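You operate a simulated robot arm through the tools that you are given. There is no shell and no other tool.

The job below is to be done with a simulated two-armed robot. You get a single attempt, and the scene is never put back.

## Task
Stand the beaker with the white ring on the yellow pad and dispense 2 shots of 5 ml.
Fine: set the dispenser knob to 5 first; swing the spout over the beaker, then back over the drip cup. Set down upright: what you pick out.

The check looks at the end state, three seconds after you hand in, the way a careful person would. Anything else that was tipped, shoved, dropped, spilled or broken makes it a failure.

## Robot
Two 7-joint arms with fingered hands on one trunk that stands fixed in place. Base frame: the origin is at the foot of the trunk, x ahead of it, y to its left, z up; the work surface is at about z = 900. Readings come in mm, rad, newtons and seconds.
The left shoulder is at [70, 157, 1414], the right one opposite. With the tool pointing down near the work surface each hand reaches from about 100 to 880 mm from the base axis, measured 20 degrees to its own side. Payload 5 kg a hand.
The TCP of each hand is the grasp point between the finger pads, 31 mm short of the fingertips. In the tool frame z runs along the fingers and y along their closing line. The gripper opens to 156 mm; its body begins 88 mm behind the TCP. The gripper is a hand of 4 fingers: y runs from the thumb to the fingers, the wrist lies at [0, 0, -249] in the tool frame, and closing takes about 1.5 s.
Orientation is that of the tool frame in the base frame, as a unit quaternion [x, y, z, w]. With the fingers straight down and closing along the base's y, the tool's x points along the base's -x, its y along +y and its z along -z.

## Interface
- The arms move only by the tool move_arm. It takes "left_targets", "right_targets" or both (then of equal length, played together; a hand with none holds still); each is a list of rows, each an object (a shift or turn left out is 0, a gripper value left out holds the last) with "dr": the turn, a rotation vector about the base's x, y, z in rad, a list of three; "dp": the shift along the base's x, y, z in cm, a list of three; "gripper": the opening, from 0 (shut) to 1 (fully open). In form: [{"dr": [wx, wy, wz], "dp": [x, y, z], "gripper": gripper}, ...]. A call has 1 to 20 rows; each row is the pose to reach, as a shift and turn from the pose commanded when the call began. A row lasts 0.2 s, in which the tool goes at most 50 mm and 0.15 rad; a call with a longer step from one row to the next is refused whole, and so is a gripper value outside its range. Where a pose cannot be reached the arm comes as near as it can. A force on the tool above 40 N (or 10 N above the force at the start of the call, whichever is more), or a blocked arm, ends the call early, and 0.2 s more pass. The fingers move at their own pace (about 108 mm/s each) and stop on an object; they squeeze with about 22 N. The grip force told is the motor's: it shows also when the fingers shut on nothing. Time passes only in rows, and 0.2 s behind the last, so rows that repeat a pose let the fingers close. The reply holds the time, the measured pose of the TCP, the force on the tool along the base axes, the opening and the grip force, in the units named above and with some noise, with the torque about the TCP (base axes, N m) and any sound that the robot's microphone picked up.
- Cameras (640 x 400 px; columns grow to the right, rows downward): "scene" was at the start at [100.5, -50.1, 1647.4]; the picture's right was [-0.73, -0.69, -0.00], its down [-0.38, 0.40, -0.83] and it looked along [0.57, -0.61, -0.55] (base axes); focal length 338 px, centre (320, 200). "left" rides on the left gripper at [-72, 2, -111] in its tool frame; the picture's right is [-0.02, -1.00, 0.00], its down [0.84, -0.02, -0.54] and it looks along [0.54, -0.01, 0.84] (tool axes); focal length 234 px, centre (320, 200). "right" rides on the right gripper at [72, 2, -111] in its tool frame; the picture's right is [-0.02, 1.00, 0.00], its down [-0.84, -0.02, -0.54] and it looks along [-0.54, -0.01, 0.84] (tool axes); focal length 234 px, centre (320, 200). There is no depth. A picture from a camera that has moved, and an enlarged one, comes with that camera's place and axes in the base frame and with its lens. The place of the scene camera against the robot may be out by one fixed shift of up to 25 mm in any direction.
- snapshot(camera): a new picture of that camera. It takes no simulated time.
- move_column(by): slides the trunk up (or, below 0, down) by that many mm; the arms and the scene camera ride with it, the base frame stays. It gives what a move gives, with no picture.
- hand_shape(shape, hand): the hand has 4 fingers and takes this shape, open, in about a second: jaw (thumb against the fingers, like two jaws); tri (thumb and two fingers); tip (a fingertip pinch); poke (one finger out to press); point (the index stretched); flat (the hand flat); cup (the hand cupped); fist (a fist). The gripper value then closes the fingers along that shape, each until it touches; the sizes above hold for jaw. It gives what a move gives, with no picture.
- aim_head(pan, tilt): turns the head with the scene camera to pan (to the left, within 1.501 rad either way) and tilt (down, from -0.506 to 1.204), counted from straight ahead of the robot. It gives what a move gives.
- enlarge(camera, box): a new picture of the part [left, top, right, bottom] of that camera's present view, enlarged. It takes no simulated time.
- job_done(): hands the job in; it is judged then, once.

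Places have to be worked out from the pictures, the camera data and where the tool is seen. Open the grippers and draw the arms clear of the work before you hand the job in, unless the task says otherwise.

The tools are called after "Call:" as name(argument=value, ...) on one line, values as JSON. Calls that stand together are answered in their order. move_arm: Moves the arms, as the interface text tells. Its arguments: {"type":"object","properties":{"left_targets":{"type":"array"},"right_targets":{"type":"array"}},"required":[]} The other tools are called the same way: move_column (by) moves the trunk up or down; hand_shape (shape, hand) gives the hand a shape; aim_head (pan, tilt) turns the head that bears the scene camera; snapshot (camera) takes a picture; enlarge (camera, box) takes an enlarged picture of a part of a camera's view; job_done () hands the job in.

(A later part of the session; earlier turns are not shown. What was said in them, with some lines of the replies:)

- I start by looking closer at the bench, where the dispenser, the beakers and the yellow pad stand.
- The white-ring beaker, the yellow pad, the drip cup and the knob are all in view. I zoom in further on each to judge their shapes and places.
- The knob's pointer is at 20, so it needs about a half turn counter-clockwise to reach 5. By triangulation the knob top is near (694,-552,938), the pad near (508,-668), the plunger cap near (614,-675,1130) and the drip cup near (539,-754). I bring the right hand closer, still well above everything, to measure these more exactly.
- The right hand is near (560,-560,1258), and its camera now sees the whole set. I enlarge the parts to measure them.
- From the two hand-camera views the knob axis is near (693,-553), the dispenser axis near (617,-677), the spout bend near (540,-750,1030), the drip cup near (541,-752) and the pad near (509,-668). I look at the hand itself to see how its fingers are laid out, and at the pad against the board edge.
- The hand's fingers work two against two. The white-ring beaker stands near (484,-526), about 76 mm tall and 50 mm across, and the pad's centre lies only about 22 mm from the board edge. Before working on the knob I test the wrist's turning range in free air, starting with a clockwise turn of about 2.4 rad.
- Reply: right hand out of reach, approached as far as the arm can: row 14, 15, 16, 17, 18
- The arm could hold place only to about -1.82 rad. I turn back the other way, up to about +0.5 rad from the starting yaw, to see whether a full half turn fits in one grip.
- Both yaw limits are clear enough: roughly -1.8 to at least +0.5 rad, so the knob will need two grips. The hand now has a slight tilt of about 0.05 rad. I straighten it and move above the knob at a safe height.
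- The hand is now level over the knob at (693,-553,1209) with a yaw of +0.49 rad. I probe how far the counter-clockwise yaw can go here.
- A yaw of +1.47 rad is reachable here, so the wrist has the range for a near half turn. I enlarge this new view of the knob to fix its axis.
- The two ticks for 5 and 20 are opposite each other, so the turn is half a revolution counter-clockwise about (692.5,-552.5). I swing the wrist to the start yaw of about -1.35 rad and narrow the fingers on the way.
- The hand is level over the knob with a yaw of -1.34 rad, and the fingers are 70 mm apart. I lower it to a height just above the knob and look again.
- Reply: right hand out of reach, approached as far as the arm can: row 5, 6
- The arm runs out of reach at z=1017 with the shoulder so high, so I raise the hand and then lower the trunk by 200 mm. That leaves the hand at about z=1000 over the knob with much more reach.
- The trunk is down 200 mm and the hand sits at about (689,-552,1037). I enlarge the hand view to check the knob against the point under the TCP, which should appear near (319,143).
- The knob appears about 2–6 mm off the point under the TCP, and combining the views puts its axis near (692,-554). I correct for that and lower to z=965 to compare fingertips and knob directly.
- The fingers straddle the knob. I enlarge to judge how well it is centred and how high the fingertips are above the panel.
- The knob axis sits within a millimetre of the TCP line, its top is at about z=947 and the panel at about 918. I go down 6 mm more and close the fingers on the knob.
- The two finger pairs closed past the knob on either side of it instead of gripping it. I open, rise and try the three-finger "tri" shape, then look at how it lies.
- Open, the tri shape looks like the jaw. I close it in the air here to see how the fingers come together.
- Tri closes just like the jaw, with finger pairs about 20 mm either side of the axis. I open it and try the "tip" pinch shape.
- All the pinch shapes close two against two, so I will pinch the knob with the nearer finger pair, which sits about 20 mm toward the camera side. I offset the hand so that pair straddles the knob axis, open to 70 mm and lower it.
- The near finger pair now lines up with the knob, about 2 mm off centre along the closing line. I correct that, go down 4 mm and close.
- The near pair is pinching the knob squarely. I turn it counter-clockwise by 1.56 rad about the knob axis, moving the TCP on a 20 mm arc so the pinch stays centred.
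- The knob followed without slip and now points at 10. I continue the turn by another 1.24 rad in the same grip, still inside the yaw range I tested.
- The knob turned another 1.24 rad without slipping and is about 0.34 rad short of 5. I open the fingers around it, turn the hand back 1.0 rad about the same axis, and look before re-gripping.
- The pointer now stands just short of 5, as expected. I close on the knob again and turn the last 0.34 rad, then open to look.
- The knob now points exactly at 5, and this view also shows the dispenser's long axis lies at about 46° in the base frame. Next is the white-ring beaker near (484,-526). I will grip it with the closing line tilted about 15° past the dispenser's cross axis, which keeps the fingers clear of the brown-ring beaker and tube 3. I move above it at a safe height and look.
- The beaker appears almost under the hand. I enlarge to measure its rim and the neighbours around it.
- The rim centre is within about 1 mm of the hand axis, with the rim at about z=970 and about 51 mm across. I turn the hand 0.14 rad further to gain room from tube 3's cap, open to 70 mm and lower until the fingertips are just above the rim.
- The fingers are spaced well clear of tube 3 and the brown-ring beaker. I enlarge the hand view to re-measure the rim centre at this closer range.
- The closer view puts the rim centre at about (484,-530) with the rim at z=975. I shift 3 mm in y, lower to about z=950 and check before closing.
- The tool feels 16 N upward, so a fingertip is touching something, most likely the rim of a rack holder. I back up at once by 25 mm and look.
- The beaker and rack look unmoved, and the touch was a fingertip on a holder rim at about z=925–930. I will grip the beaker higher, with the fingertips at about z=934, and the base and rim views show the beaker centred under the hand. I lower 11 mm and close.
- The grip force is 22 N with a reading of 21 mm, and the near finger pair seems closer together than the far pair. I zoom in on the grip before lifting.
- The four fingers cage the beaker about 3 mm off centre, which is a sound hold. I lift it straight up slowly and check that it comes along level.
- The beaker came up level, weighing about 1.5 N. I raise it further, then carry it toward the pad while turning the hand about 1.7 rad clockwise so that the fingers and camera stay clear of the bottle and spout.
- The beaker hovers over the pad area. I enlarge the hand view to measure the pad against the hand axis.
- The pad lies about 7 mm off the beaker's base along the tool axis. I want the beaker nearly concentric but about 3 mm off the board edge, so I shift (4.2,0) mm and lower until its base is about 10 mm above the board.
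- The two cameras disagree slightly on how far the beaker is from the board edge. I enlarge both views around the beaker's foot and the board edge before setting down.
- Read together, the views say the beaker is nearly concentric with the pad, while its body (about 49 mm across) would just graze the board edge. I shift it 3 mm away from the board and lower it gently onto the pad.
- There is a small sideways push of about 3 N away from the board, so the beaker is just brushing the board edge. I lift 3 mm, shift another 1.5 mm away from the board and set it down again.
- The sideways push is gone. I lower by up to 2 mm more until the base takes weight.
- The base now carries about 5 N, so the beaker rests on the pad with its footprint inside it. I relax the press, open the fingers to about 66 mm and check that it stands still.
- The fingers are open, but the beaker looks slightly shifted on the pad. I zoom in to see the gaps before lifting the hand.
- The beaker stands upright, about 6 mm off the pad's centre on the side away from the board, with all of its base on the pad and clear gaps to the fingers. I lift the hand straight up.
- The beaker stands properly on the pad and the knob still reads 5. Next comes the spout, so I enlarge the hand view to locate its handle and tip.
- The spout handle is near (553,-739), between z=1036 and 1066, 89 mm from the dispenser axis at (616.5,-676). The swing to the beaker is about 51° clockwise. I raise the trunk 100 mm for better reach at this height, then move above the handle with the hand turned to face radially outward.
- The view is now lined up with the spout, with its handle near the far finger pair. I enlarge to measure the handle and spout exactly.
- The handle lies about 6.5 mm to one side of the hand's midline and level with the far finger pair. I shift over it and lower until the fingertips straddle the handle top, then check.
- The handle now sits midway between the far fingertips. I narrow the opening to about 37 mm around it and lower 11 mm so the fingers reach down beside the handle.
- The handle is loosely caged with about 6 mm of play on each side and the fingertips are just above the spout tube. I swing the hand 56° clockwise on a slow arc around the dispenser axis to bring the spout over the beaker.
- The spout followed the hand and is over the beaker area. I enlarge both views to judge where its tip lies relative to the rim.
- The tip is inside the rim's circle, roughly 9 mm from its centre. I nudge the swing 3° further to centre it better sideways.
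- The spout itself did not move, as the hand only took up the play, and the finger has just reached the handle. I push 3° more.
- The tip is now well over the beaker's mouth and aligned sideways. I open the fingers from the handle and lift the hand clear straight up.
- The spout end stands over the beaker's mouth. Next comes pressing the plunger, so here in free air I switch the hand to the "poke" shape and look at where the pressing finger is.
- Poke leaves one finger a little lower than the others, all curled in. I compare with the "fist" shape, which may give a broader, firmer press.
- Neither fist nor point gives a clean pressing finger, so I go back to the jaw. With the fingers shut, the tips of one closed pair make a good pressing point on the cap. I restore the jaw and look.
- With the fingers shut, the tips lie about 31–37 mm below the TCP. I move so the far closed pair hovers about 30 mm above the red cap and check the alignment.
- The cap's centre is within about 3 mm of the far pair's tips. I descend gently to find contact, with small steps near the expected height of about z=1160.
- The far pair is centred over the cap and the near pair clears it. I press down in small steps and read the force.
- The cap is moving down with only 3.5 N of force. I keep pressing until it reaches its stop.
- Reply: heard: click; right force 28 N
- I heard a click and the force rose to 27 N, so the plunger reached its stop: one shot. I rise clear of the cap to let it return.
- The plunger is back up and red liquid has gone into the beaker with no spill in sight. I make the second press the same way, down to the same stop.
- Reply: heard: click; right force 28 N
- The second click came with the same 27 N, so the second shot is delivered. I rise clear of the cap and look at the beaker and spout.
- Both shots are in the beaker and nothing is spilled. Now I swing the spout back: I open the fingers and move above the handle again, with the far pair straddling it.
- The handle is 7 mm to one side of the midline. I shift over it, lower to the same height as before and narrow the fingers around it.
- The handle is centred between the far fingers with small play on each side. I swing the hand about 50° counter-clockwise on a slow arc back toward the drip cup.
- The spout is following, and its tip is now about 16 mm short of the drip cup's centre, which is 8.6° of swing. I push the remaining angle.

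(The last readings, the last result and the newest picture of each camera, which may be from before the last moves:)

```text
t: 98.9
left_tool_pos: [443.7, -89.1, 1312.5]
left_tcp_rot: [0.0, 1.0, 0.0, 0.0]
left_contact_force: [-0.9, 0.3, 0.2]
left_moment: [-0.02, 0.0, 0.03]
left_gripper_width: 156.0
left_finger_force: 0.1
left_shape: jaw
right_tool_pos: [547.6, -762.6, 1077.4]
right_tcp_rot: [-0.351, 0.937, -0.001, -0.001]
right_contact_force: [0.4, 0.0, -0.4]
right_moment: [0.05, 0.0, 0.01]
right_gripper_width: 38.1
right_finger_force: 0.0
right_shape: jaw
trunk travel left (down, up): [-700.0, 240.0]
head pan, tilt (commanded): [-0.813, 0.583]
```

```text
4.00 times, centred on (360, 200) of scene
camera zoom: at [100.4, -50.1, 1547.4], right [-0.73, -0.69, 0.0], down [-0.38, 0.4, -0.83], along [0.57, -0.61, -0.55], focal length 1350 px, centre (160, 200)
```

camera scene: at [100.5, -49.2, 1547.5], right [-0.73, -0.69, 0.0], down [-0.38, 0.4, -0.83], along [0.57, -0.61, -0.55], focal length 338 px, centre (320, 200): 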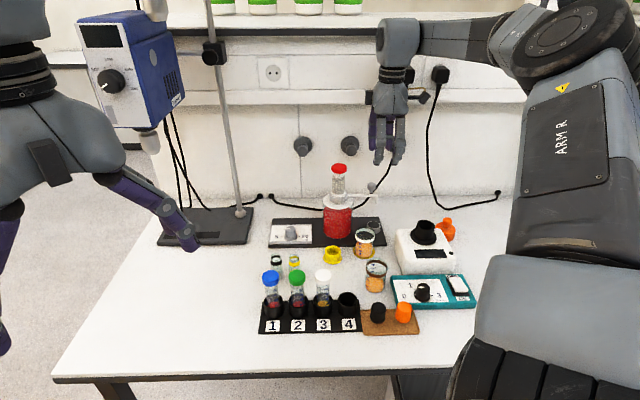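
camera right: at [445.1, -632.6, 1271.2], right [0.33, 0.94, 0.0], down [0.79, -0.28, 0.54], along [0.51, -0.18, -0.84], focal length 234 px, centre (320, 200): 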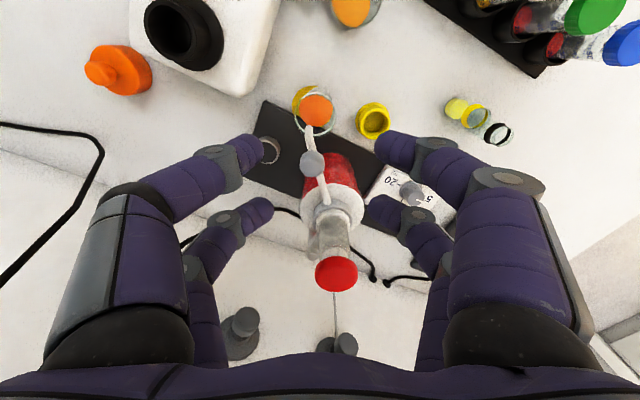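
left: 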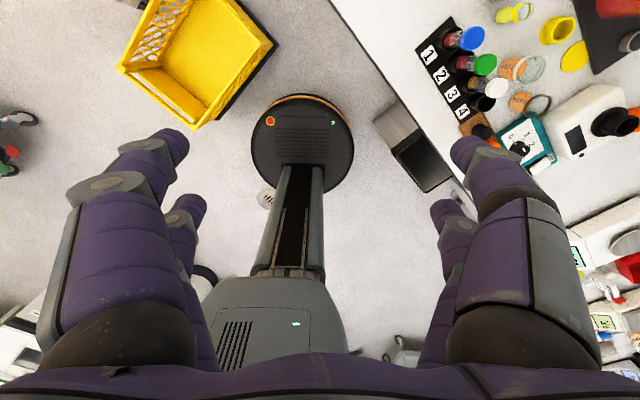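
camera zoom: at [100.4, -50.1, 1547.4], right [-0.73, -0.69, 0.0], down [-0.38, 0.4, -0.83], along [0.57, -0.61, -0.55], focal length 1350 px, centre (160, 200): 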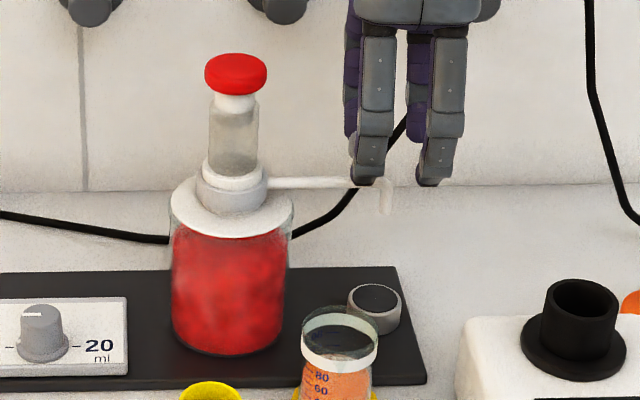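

In this view the spout tip lines up with the drip cup's centre. I open the fingers and lift the hand straight up, then check the spout without the hand in the way.

Call:
move_arm(right_targets=[{"gripper": 0.42}, {"gripper": 0.42}, {"gripper": 0.42}, {"dp": [0, 0, 2]}, {"dp": [0, 0, 5]}, {"dp": [0, 0, 9]}, {"dp": [0, 0, 13]}, {"dp": [0, 0, 16]}, {"dp": [0, 0, 16]}])

Call:
snapshot(camera="right")

Call:
enlarge(camera="right", box=[260, 90, 400, 230])

Call:
enlarge(camera="scene", box=[270, 130, 410, 270])

```text
t: 100.9
left_tool_pos: [443.8, -89.0, 1311.8]
left_tcp_rot: [-0.001, 1.0, 0.0, 0.0]
left_contact_force: [-0.3, -0.7, 0.2]
left_moment: [0.05, 0.05, -0.02]
left_gripper_width: 155.9
left_finger_force: 0.1
left_shape: jaw
right_tool_pos: [546.2, -762.9, 1236.4]
right_tcp_rot: [-0.351, 0.936, 0.001, 0.0]
right_contact_force: [-1.0, 0.4, -0.7]
right_moment: [0.02, 0.04, 0.02]
right_gripper_width: 65.2
right_finger_force: 0.0
right_shape: jaw
trunk travel left (down, up): [-700.0, 240.0]
head pan, tilt (commanded): [-0.813, 0.583]
```

```text
taken
camera right: at [491.2, -809.3, 1348.6], right [-0.64, 0.77, 0.0], down [0.65, 0.54, 0.54], along [0.42, 0.35, -0.84], focal length 234 px, centre (320, 200)
```

right: 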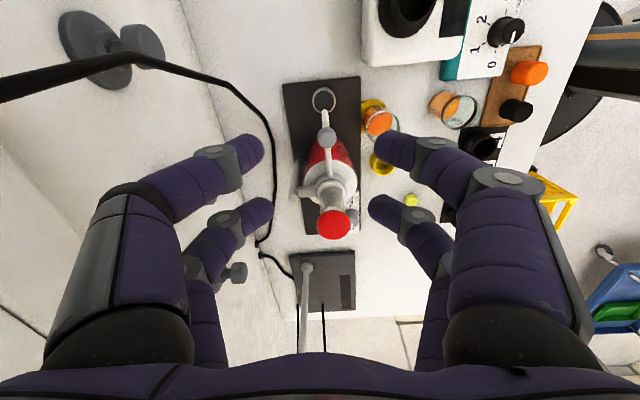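

```text
2.86 times, centred on (330, 160) of right
camera zoom: at [491.2, -809.3, 1348.6], right [-0.64, 0.77, 0.0], down [0.65, 0.54, 0.54], along [0.42, 0.35, -0.84], focal length 669 px, centre (291, 314)
```

zoom: 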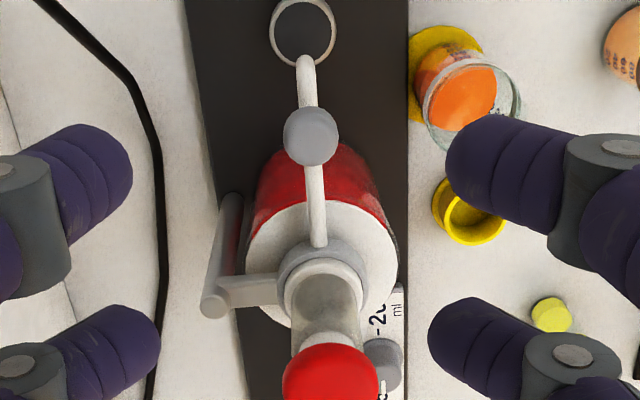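

```text
2.86 times, centred on (340, 200) of scene
camera zoom: at [100.8, -50.6, 1547.4], right [-0.73, -0.69, 0.0], down [-0.38, 0.4, -0.83], along [0.57, -0.61, -0.55], focal length 965 px, centre (263, 200)
```

zoom: 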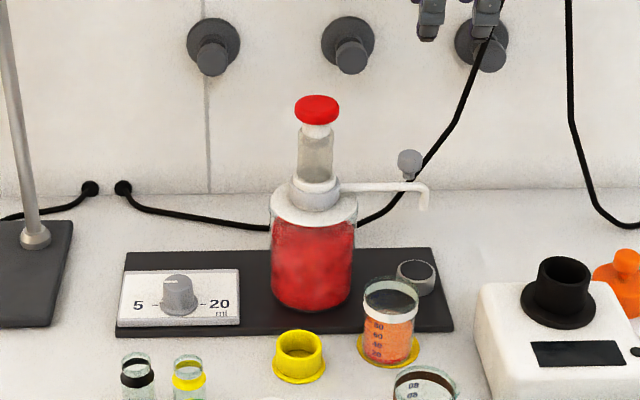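

The spout tip is over the drip cup, the plunger is up, the knob is at 5 and the beaker stands on the pad. I retreat the right hand back and up, away from the work, opening the gripper fully.

Call:
move_arm(right_targets=[{"dp": [-2.1, 3.3, 1.0], "dr": [0, 0, -0.09]}, {"dp": [-4.2, 6.6, 2.0], "dr": [0, 0, -0.18]}, {"dp": [-6.3, 9.9, 3.0], "dr": [0, 0, -0.27]}, {"dp": [-8.4, 13.2, 4.0], "dr": [0, 0, -0.36]}, {"dp": [-10.5, 16.5, 5.0], "dr": [0, 0, -0.45]}, {"dp": [-12.6, 19.8, 6.0], "dr": [0, 0, -0.54]}, {"dp": [-14.7, 23.1, 7.0], "dr": [0, 0, -0.63]}, {"dp": [-16.8, 26.4, 8.0], "dr": [0, 0, -0.72], "gripper": 1.0}, {"dp": [-16.8, 26.4, 12.0], "dr": [0, 0, -0.72], "gripper": 1.0}, {"dp": [-16.8, 26.4, 16.0], "dr": [0, 0, -0.72], "gripper": 1.0}, {"dp": [-16.8, 26.4, 16.0], "dr": [0, 0, -0.72], "gripper": 1.0}])

Call:
snapshot(camera="scene")

Call:
snapshot(camera="right")

Call:
enlarge(camera="scene", box=[250, 150, 410, 250])

Call:
enlarge(camera="scene", box=[250, 230, 410, 340])

```text
t: 103.3
left_tool_pos: [442.6, -88.4, 1314.2]
left_tcp_rot: [-0.001, 1.0, 0.0, 0.0]
left_contact_force: [-0.5, -1.2, 0.6]
left_moment: [-0.01, -0.01, 0.03]
left_gripper_width: 155.9
left_finger_force: 0.2
left_shape: jaw
right_tool_pos: [379.0, -497.9, 1397.7]
right_tcp_rot: [0.001, 1.0, -0.001, -0.001]
right_contact_force: [0.3, -0.3, 0.5]
right_moment: [0.01, 0.0, 0.01]
right_gripper_width: 156.1
right_finger_force: 0.0
right_shape: jaw
trunk travel left (down, up): [-700.0, 240.0]
head pan, tilt (commanded): [-0.813, 0.583]
```

```text
taken
camera scene: at [99.9, -49.5, 1547.5], right [-0.73, -0.69, 0.0], down [-0.38, 0.4, -0.83], along [0.57, -0.61, -0.55], focal length 338 px, centre (320, 200)
```

scene: 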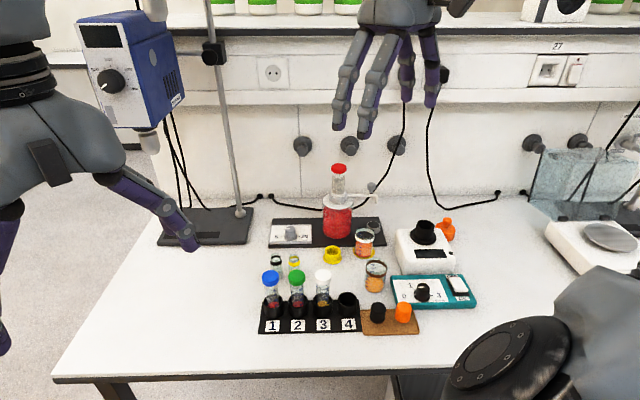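

```text
taken
camera right: at [306.8, -495.6, 1509.2], right [0.03, 1.0, 0.0], down [0.84, -0.02, 0.54], along [0.54, -0.02, -0.84], focal length 234 px, centre (320, 200)
```

right: 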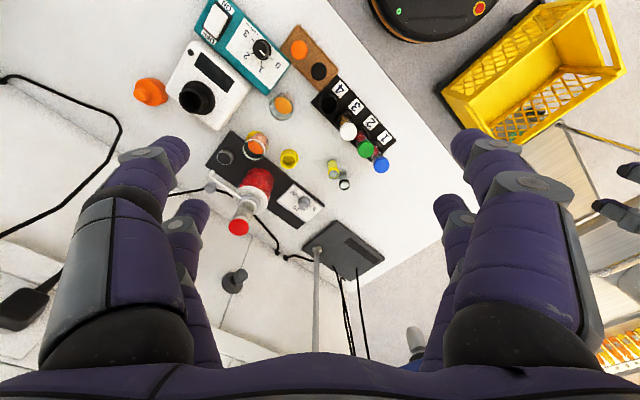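

```text
4.00 times, centred on (330, 200) of scene
camera zoom: at [99.9, -49.5, 1547.5], right [-0.73, -0.69, 0.0], down [-0.38, 0.4, -0.83], along [0.57, -0.61, -0.55], focal length 1350 px, centre (280, 200)
```

zoom: 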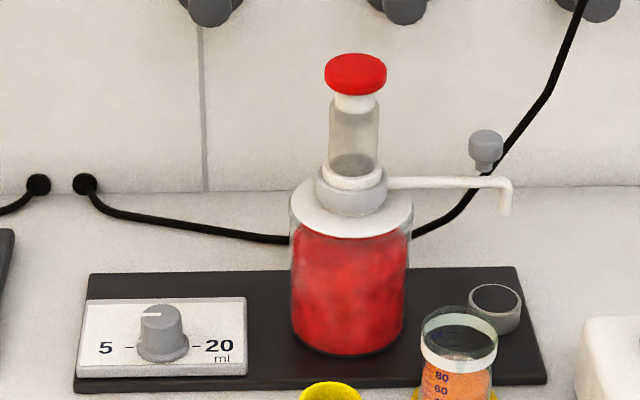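

```text
3.64 times, centred on (330, 285) of scene
camera zoom: at [99.9, -49.5, 1547.5], right [-0.73, -0.69, 0.0], down [-0.38, 0.4, -0.83], along [0.57, -0.61, -0.55], focal length 1228 px, centre (284, -109)
```

zoom: 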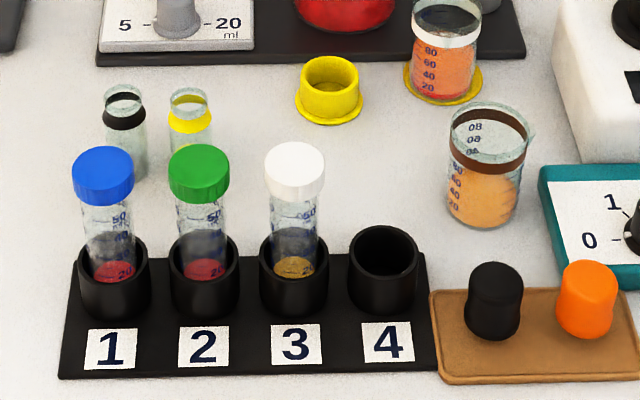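

Everything stands as it should. As a last check I zoom in on the beaker on its pad and on the spout over the drip cup.

Call:
enlarge(camera="scene", box=[335, 215, 395, 265])

Call:
enlarge(camera="right", box=[190, 110, 320, 240])

```text
8.00 times, centred on (365, 240) of scene
camera zoom: at [99.9, -49.5, 1547.5], right [-0.73, -0.69, 0.0], down [-0.38, 0.4, -0.83], along [0.57, -0.61, -0.55], focal length 2701 px, centre (-40, -120)
```

zoom: 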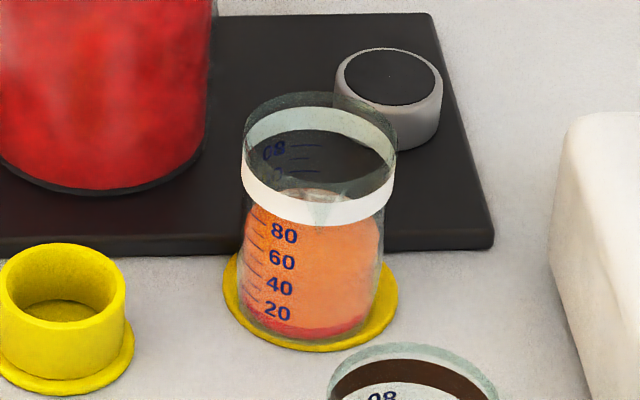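

```text
3.08 times, centred on (255, 175) of right
camera zoom: at [306.8, -495.6, 1509.2], right [0.03, 1.0, 0.0], down [0.84, -0.02, 0.54], along [0.54, -0.02, -0.84], focal length 720 px, centre (520, 277)
```

zoom: 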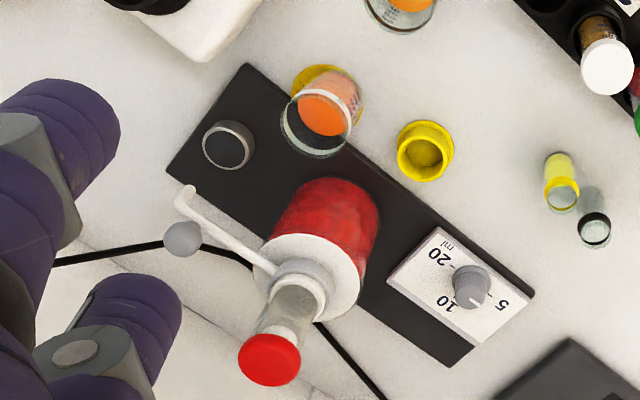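

The white-ring beaker stands upright and fully on the yellow pad with two 5 ml shots in it. The knob reads 5, the spout is back over the drip cup, and both hands are open and clear, so I hand the job in.

Call:
job_done()

```text
The job is handed in.
```

I handed in the job with every step done. The final pictures show nothing spilled, tipped or out of place.

- **Knob:** I turned it from 20 to 5 before anything else, and it still reads 5.
- **Beaker:** the white-ring beaker stands upright with its whole base on the yellow pad. It sits about 6 mm off the pad's centre, because at the centre it brushed the edge of the dispenser's base.
- **Shots:** I swung the spout over the beaker and pressed the plunger twice to its stop. Each press clicked, and red liquid is visible in the beaker.
- **Spout:** it is back over the drip cup.
- **Contact during the work:** while lowering for the beaker, a fingertip touched the test-tube rack with about 16 N. I backed off at once, and in the pictures neither the rack nor the tubes had moved visibly.
- **Arms:** both grippers are open and clear of the work.
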